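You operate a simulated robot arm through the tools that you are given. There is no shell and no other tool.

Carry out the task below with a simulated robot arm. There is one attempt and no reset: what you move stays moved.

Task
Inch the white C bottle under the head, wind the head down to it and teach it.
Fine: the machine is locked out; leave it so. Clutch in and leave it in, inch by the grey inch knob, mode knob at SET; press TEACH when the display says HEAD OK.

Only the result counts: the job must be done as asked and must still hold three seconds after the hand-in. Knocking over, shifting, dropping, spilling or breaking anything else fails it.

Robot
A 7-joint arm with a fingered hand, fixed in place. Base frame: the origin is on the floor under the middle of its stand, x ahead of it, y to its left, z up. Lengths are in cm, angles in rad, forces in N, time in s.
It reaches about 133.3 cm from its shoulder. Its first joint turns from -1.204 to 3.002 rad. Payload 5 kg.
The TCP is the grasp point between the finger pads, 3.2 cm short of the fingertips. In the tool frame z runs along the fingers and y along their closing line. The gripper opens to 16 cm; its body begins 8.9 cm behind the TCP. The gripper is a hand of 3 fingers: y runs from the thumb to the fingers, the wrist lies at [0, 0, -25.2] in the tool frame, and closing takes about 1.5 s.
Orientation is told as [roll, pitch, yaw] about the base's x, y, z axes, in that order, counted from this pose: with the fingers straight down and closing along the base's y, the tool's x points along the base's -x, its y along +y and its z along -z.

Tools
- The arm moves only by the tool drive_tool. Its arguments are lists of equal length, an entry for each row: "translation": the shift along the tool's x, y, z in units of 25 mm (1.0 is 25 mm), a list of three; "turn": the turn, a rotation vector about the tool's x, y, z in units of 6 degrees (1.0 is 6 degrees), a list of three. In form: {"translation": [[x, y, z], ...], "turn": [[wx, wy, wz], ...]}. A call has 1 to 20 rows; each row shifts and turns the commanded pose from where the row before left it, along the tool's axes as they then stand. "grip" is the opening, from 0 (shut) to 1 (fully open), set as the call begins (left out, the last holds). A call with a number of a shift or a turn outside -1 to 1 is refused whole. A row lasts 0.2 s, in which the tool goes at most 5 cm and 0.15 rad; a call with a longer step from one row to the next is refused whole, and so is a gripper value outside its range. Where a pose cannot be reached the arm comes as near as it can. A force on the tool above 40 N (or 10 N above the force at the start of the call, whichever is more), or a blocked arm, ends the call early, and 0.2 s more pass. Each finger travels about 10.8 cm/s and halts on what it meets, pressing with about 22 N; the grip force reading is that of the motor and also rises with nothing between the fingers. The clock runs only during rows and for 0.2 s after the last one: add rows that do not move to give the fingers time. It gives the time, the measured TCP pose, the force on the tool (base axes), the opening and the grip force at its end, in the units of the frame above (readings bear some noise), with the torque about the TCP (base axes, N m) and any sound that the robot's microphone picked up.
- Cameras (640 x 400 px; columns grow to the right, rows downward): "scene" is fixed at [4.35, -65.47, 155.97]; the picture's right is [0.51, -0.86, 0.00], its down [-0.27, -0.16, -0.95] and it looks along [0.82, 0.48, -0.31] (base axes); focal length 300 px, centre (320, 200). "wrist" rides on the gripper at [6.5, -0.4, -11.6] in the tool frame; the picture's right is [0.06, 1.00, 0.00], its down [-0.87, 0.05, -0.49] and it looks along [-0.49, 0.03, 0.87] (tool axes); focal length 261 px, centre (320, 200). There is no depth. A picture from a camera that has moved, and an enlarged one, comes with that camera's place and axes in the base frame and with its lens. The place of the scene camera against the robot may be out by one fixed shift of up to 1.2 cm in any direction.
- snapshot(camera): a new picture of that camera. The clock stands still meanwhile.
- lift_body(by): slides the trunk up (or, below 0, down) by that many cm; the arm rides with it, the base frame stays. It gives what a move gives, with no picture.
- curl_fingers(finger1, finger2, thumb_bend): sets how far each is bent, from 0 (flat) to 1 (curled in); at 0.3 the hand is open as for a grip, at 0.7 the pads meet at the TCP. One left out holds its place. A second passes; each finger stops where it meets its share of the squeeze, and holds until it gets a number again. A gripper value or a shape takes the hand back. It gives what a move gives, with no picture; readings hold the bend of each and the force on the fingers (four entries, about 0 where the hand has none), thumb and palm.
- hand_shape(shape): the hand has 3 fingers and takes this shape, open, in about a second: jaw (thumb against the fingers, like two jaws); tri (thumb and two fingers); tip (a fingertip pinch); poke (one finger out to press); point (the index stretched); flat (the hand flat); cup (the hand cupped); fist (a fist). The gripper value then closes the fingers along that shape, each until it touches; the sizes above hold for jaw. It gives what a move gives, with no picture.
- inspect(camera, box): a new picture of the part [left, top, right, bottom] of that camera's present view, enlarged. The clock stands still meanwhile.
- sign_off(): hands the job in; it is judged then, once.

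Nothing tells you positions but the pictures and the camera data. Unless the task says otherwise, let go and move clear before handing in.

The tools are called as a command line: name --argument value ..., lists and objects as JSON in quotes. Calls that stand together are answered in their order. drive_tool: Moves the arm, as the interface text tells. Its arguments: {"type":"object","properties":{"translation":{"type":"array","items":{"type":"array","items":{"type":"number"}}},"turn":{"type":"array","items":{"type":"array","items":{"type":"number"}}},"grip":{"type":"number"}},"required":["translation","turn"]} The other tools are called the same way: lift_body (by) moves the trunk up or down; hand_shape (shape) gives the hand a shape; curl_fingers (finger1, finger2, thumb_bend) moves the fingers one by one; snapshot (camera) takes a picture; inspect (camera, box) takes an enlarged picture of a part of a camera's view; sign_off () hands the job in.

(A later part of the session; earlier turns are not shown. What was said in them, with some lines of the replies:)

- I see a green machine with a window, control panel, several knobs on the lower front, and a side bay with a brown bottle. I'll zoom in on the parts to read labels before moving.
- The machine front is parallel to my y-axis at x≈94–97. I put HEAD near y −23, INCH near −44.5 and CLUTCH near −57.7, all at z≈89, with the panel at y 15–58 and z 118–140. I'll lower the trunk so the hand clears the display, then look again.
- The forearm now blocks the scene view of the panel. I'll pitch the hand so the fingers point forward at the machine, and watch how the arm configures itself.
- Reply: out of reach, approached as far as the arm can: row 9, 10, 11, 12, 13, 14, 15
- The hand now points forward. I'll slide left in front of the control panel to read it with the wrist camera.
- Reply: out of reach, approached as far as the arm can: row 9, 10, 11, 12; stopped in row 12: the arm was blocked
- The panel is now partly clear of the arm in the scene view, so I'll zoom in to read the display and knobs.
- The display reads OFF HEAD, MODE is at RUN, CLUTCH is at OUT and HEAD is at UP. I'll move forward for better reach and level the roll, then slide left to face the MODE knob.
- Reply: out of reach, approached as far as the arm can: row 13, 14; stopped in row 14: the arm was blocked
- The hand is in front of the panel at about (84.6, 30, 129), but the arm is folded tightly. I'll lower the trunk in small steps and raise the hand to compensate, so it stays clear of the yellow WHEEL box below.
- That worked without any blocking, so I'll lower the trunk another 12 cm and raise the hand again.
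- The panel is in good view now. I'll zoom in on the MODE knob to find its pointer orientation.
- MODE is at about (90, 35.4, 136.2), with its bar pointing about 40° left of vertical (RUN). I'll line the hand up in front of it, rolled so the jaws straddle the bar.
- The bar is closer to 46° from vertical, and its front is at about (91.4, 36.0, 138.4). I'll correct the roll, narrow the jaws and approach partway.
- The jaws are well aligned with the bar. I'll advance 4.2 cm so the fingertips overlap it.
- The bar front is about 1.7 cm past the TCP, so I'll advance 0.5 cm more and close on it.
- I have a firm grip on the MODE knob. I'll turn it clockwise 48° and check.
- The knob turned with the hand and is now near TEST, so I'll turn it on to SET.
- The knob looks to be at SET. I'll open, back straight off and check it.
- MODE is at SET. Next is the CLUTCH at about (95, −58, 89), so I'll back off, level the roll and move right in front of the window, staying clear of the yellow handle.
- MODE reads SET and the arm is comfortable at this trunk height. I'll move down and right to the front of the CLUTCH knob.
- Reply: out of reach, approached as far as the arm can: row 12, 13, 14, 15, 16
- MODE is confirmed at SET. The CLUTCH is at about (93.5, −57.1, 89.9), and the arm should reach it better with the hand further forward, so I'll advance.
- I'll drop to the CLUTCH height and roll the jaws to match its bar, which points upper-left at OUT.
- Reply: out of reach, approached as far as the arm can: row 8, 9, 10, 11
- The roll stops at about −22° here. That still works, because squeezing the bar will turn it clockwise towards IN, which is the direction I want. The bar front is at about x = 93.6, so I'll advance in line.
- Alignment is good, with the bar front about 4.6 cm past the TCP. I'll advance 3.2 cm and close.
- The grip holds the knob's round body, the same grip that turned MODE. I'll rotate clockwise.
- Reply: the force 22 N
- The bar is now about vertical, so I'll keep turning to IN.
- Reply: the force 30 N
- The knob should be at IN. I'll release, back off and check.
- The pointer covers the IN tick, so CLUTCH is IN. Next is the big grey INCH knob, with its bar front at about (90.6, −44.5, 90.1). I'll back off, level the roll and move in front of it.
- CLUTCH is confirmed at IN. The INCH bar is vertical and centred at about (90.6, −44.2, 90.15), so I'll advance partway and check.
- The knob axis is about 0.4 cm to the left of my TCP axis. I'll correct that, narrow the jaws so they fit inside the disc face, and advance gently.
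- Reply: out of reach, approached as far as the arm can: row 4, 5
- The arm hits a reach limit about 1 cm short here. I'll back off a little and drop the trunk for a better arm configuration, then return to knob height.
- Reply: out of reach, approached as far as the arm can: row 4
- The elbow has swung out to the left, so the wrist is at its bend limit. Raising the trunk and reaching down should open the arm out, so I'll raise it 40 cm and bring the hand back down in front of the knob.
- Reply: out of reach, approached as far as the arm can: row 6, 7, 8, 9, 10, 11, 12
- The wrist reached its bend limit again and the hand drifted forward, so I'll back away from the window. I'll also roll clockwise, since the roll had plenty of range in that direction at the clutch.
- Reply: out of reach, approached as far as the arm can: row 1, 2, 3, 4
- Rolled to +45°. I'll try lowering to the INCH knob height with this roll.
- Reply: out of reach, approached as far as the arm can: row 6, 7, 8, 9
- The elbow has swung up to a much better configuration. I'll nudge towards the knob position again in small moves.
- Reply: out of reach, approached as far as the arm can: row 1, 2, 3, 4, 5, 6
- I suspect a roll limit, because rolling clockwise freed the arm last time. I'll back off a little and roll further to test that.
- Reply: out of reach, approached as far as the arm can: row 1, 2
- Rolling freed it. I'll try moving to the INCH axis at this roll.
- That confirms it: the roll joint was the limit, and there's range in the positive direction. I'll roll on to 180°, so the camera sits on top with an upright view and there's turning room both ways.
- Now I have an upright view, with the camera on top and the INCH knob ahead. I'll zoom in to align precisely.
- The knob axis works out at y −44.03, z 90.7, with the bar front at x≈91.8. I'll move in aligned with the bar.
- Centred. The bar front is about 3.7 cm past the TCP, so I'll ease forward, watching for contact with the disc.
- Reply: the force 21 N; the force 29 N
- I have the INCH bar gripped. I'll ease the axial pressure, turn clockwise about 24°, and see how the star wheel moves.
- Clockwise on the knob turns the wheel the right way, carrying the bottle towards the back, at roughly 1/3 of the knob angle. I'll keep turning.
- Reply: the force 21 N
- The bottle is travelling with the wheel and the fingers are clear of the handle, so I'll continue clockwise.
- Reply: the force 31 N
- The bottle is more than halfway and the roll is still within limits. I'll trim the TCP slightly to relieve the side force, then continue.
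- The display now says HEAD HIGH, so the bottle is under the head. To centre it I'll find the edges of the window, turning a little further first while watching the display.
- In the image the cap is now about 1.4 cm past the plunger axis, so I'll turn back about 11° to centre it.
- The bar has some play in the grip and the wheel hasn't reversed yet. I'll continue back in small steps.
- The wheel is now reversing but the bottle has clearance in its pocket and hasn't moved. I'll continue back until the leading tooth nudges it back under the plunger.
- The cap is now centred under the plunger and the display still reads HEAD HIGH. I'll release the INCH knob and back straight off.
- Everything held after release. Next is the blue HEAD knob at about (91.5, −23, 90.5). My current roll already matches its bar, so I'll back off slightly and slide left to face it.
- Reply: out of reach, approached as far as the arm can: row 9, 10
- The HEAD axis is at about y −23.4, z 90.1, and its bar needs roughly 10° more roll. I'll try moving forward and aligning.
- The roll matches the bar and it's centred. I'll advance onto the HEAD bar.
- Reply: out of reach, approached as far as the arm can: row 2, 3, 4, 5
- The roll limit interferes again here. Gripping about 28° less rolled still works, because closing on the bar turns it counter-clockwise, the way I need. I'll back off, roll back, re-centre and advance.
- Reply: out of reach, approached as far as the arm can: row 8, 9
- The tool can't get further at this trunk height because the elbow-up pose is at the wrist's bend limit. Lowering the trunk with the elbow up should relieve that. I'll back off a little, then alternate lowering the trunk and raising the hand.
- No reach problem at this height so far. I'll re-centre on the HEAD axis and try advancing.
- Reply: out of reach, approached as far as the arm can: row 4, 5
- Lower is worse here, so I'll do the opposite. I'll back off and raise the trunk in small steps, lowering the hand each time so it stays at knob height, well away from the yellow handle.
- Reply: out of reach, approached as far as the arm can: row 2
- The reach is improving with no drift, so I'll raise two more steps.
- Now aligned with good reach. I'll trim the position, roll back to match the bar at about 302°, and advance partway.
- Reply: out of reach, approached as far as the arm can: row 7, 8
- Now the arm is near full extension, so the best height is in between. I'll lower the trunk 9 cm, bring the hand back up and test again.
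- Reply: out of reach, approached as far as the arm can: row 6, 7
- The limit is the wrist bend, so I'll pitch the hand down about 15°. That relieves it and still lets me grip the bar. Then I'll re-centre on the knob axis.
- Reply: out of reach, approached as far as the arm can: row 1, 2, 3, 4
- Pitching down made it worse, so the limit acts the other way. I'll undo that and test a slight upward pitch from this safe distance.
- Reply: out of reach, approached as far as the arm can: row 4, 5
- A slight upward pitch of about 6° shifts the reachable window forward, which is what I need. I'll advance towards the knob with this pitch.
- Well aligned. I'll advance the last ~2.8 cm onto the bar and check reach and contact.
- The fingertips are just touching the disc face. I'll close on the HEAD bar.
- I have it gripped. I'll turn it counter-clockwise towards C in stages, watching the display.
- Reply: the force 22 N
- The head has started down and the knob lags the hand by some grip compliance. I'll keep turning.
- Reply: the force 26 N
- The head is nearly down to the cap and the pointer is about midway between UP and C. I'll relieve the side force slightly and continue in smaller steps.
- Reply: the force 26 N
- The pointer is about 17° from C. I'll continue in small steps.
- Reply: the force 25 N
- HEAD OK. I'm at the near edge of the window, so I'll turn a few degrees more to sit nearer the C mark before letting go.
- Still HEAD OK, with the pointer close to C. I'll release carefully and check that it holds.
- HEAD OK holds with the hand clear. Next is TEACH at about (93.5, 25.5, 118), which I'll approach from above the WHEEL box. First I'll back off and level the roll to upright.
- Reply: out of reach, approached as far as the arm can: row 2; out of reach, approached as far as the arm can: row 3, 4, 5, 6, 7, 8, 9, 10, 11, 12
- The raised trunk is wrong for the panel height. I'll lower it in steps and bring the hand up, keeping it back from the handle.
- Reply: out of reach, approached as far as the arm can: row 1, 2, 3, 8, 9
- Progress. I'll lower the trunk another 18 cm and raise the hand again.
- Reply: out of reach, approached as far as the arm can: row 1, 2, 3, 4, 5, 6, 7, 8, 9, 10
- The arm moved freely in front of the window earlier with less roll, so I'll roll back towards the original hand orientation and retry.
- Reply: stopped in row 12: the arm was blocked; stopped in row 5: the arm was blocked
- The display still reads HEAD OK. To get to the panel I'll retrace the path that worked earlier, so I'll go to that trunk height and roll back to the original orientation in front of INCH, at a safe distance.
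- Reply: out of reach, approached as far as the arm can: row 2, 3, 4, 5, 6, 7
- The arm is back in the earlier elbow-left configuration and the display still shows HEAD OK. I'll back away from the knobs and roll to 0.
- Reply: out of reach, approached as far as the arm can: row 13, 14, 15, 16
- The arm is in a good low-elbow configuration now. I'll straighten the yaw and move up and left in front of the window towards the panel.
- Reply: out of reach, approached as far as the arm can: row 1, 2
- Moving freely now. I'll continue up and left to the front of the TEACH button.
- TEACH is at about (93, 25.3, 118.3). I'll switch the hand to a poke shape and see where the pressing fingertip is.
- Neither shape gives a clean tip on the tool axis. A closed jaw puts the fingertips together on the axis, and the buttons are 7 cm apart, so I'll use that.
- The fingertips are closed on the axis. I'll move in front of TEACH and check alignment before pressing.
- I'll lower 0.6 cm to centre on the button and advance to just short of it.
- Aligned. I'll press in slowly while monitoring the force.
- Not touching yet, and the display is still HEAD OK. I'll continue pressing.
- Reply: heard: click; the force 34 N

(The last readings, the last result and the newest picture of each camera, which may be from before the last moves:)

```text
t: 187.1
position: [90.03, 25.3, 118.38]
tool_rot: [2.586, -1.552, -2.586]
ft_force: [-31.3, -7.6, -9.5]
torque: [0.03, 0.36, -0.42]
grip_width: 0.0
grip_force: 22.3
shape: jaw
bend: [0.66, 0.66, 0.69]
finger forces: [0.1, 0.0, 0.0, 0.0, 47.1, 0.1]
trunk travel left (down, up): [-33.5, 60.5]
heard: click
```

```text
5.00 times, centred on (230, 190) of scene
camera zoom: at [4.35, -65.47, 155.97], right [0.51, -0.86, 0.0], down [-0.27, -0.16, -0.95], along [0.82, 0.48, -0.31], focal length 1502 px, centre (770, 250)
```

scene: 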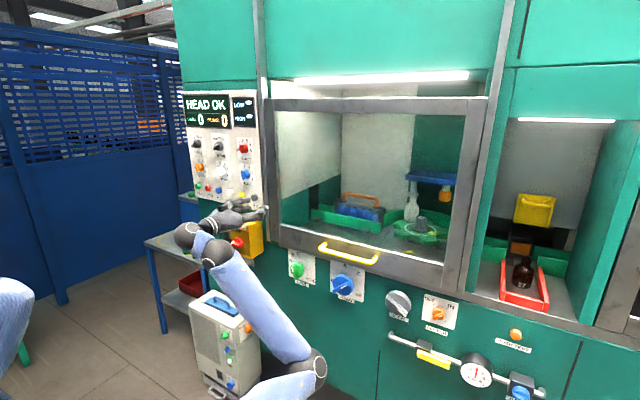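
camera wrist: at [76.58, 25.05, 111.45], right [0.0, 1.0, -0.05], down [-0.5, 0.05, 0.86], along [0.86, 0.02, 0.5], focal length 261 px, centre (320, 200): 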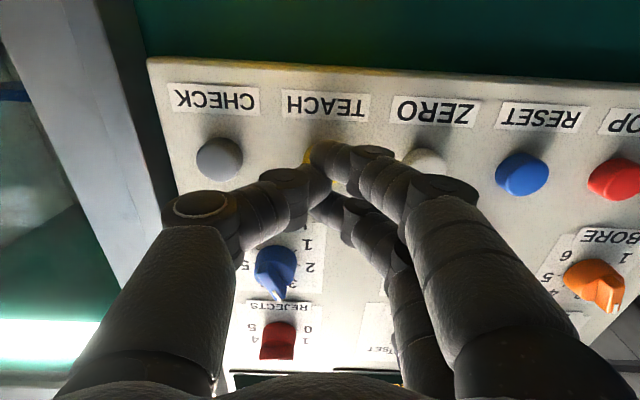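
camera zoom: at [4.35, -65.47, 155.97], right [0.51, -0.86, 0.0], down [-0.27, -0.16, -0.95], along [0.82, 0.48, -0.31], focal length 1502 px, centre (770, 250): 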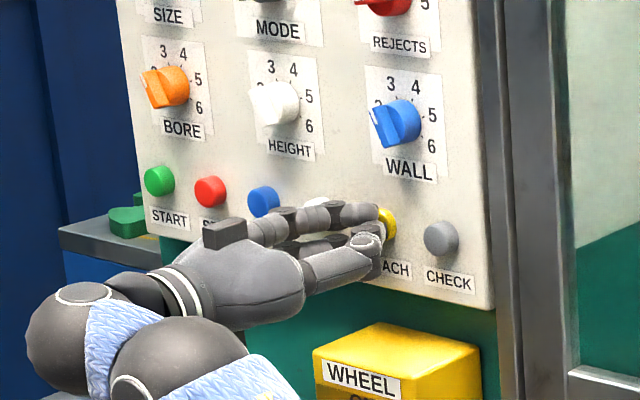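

The button clicked and the display reads "TAUGHT C". I'll back straight off the button, then check everything.

drive_tool --translation '[[0, 0, -0.3], [0, 0, -0.8], [0, 0, -0.9], [0, 0, -0.9], [0, 0, -0.9], [0, 0, 0], [0, 0, 0]]' --turn '[[0, 0, 0], [0, 0, 0], [0, 0, 0], [0, 0, 0], [0, 0, 0], [0, 0, 0], [0, 0, 0]]'

snapshot --camera "scene"

inspect --camera "scene" --box '[180, 85, 280, 160]'

inspect --camera "scene" --box '[280, 240, 480, 350]'

inspect --camera "scene" --box '[320, 160, 470, 260]'

inspect --camera "scene" --box '[210, 200, 280, 290]'

```text
t: 188.7
position: [80.65, 25.23, 117.89]
tool_rot: [2.521, -1.552, -2.523]
ft_force: [-0.1, 0.0, 1.0]
torque: [0.01, 0.02, 0.01]
grip_width: 0.0
grip_force: 22.2
shape: jaw
bend: [0.66, 0.66, 0.68]
finger forces: [0.0, 0.0, 0.0, 0.1, 0.1, 0.1]
trunk travel left (down, up): [-33.5, 60.5]
```

```text
taken
```

scene: 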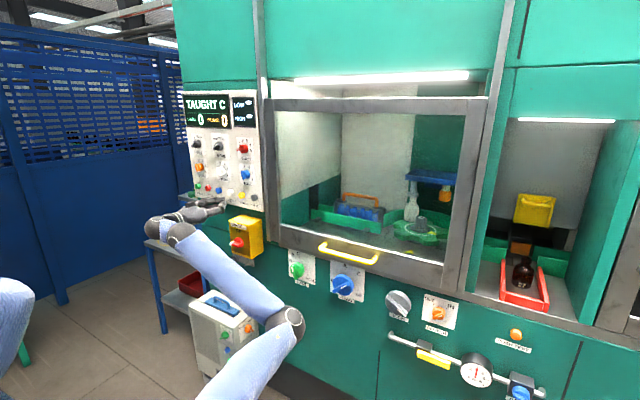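

```text
5.33 times, centred on (230, 122) of scene
camera zoom: at [4.35, -65.47, 155.97], right [0.51, -0.86, 0.0], down [-0.27, -0.16, -0.95], along [0.82, 0.48, -0.31], focal length 1602 px, centre (800, 613)
```

zoom: 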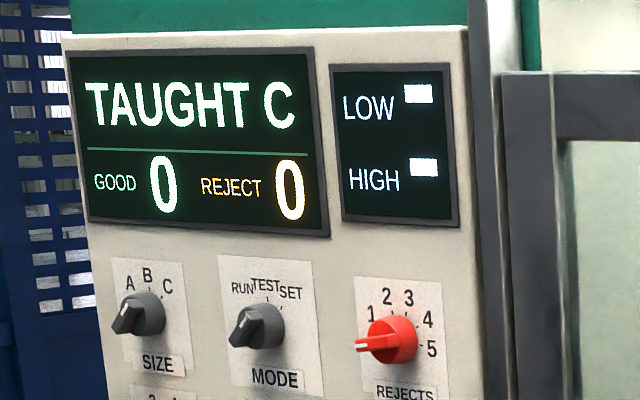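

```text
3.20 times, centred on (380, 295) of scene
camera zoom: at [4.35, -65.47, 155.97], right [0.51, -0.86, 0.0], down [-0.27, -0.16, -0.95], along [0.82, 0.48, -0.31], focal length 961 px, centre (128, -104)
```

zoom: 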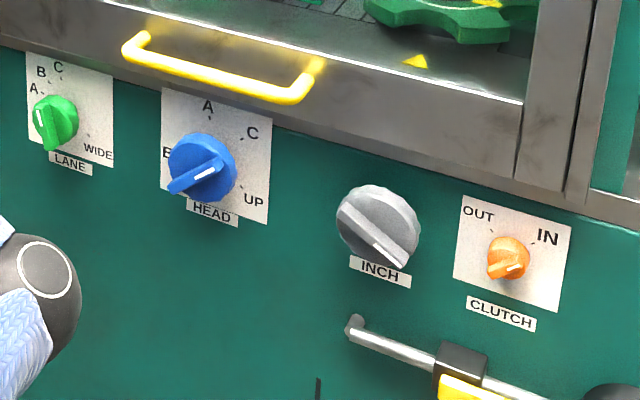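

```text
4.00 times, centred on (395, 210) of scene
camera zoom: at [4.35, -65.47, 155.97], right [0.51, -0.86, 0.0], down [-0.27, -0.16, -0.95], along [0.82, 0.48, -0.31], focal length 1201 px, centre (20, 160)
```

zoom: 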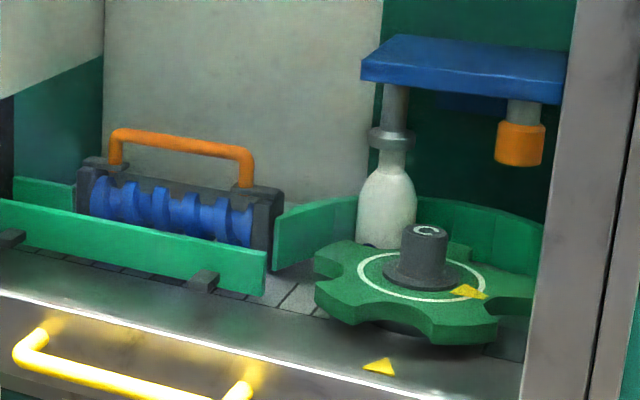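

```text
4.44 times, centred on (245, 245) of scene
camera zoom: at [4.35, -65.47, 155.97], right [0.51, -0.86, 0.0], down [-0.27, -0.16, -0.95], along [0.82, 0.48, -0.31], focal length 1335 px, centre (653, 0)
```

zoom: 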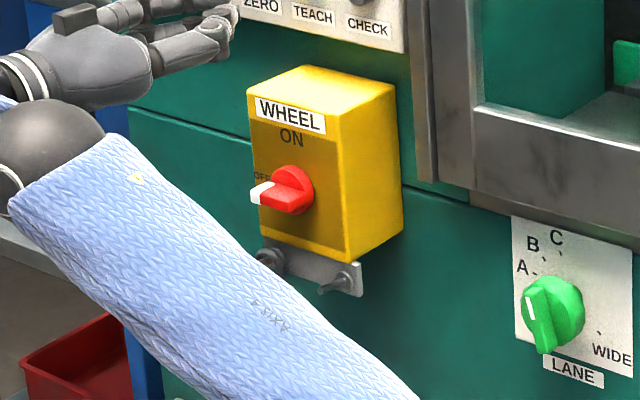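

TAUGHT C is showing, with MODE at SET, CLUTCH at IN, HEAD at C, and the bottle under the plunger. I'll move the arm clear to confirm the padlock and the cart are untouched.

drive_tool --translation '[[-0.2, -0.9, -0.15], [-0.2, -0.9, -0.15], [-0.2, -0.9, -0.15], [-0.2, -0.9, -0.15], [-0.2, -0.9, -0.15], [-0.2, -0.9, -0.15], [-0.2, -0.9, 0], [-0.2, -0.9, 0], [0, -0.9, 0], [0, -0.9, 0], [0, -0.9, 0], [0, -0.9, 0], [0, 0, 0]]' --turn '[[0, 0, 0], [0, 0, 0], [0, 0, 0], [0, 0, 0], [0, 0, 0], [0, 0, 0], [0, 0, 0], [0, 0, 0], [0, 0, 0], [0, 0, 0], [0, 0, 0], [0, 0, 0], [0, 0, 0]]'

snapshot --camera "scene"

inspect --camera "scene" --box '[180, 200, 280, 300]'

inspect --camera "scene" --box '[180, 85, 280, 160]'

```text
t: 191.5
position: [78.54, -1.85, 121.57]
tool_rot: [2.552, -1.555, -2.554]
ft_force: [0.9, -0.1, -0.5]
torque: [0.0, -0.01, 0.02]
grip_width: 0.0
grip_force: 22.0
shape: jaw
bend: [0.66, 0.66, 0.68]
finger forces: [0.0, 0.1, 0.0, 0.0, 0.0, 0.0]
trunk travel left (down, up): [-33.5, 60.5]
```

```text
taken
```

scene: 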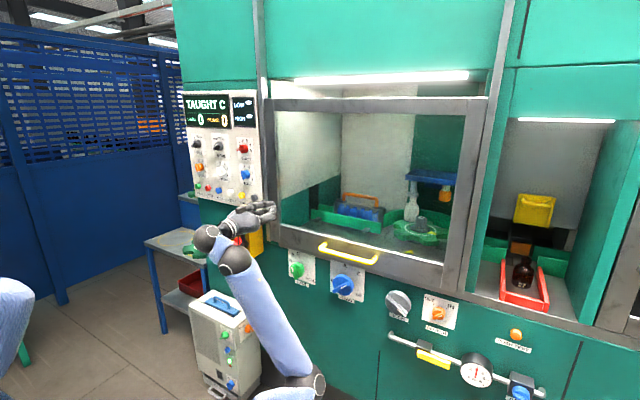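

```text
4.00 times, centred on (230, 250) of scene
camera zoom: at [4.35, -65.47, 155.97], right [0.51, -0.86, 0.0], down [-0.27, -0.16, -0.95], along [0.82, 0.48, -0.31], focal length 1201 px, centre (680, 0)
```

zoom: 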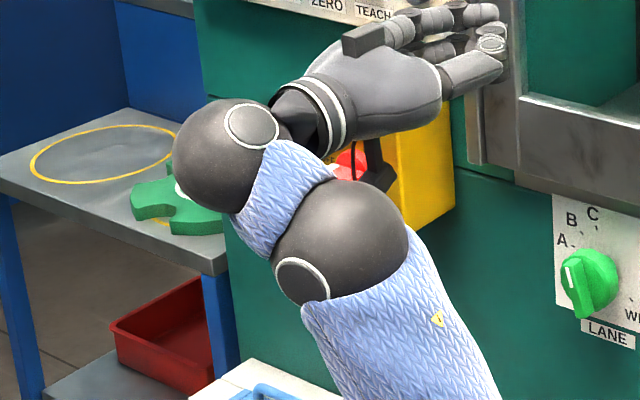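

```text
5.33 times, centred on (230, 122) of scene
camera zoom: at [4.35, -65.47, 155.97], right [0.51, -0.86, 0.0], down [-0.27, -0.16, -0.95], along [0.82, 0.48, -0.31], focal length 1602 px, centre (800, 613)
```

zoom: 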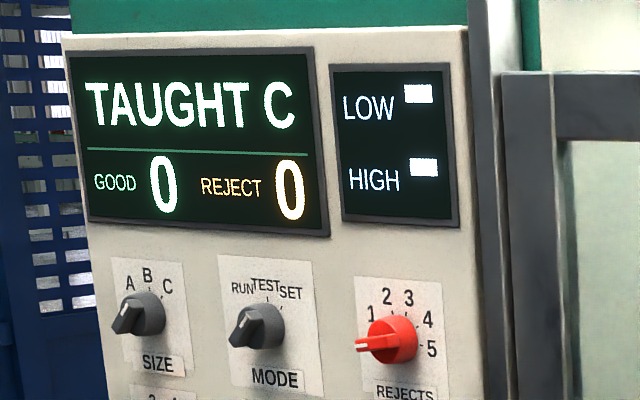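

The padlock is still hidden by the wrist, so I'll move a little further right, clear of everything.

drive_tool --translation '[[0, -0.9, 0], [0, -0.9, 0], [0, -0.9, 0], [0, -0.9, 0], [0, -0.9, 0], [0, -0.9, 0], [0, -0.9, 0], [0, -0.9, 0], [0, 0, 0]]' --turn '[[0, 0, 0], [0, 0, 0], [0, 0, 0], [0, 0, 0], [0, 0, 0], [0, 0, 0], [0, 0, 0], [0, 0, 0], [0, 0, 0]]'

inspect --camera "scene" --box '[140, 190, 300, 400]'

inspect --camera "scene" --box '[180, 85, 280, 210]'

snapshot --camera "scene"

```text
t: 193.5
position: [78.22, -19.8, 121.6]
tool_rot: [2.548, -1.555, -2.551]
ft_force: [-0.6, 0.1, 0.0]
torque: [-0.01, -0.01, 0.01]
grip_width: 0.0
grip_force: 22.5
shape: jaw
bend: [0.66, 0.66, 0.68]
finger forces: [0.0, 0.0, 0.1, 0.0, 0.1, 0.0]
trunk travel left (down, up): [-33.5, 60.5]
```

```text
1.90 times, centred on (220, 295) of scene
camera zoom: at [4.35, -65.47, 155.97], right [0.51, -0.86, 0.0], down [-0.27, -0.16, -0.95], along [0.82, 0.48, -0.31], focal length 572 px, centre (510, 19)
```

zoom: 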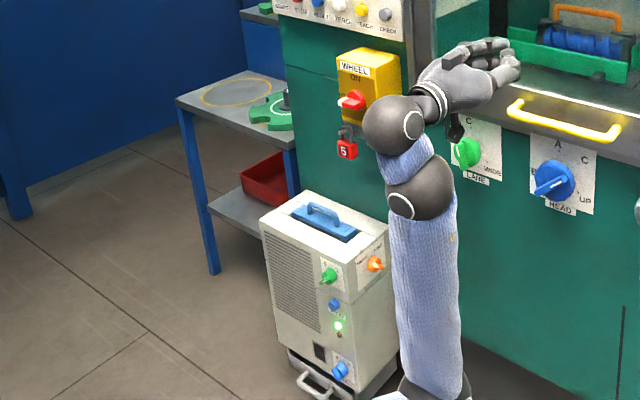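

```text
3.20 times, centred on (230, 148) of scene
camera zoom: at [4.35, -65.47, 155.97], right [0.51, -0.86, 0.0], down [-0.27, -0.16, -0.95], along [0.82, 0.48, -0.31], focal length 961 px, centre (608, 368)
```

zoom: 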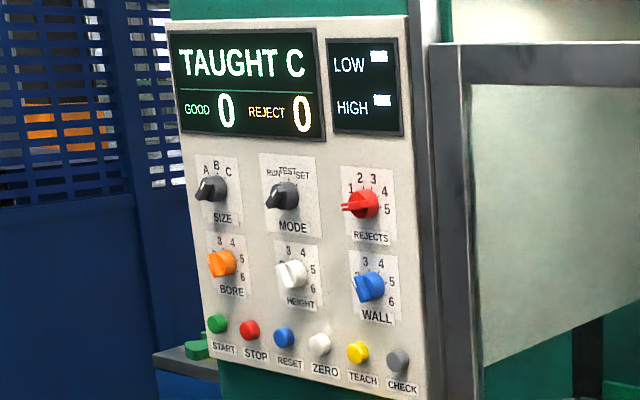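

```text
taken
```

scene: 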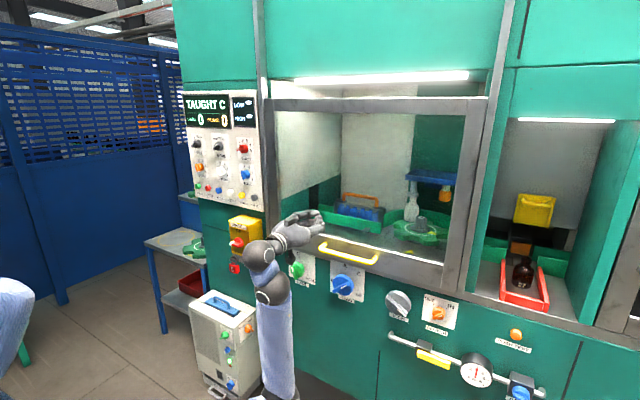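

The display holds "TAUGHT C" and padlock 5 is still on the OFF wheel switch. CLUTCH is IN, MODE is at SET, the bottle is under the lowered head, and the hand is clear, so I'm handing in.

sign_off

```text
The job is handed in.
```

The white C bottle is under the head, the head is wound down to it, and the display reads **TAUGHT C**. I've handed the job in; no verdict came back with it.

- **MODE:** turned from RUN to SET.
- **CLUTCH:** turned to IN and left there.
- **INCH:** inched the bottle under the head. It went about 1.4 cm past centre the first time, so I backed the wheel up until it was centred.
- **HEAD:** turned from UP to about the C mark. The display showed HEAD OK and kept showing it after I let go.
- **TEACH:** pressed while the display showed HEAD OK. It clicked and changed to TAUGHT C, which was still showing about six seconds later when I handed in.

The wheel switch is still OFF with padlock 5 on it. I left the SIZE knob at A, since the job didn't call for changing it and the machine recorded the teach as C. Nothing else looked moved in the last pictures, and the hand is clear of the machine.
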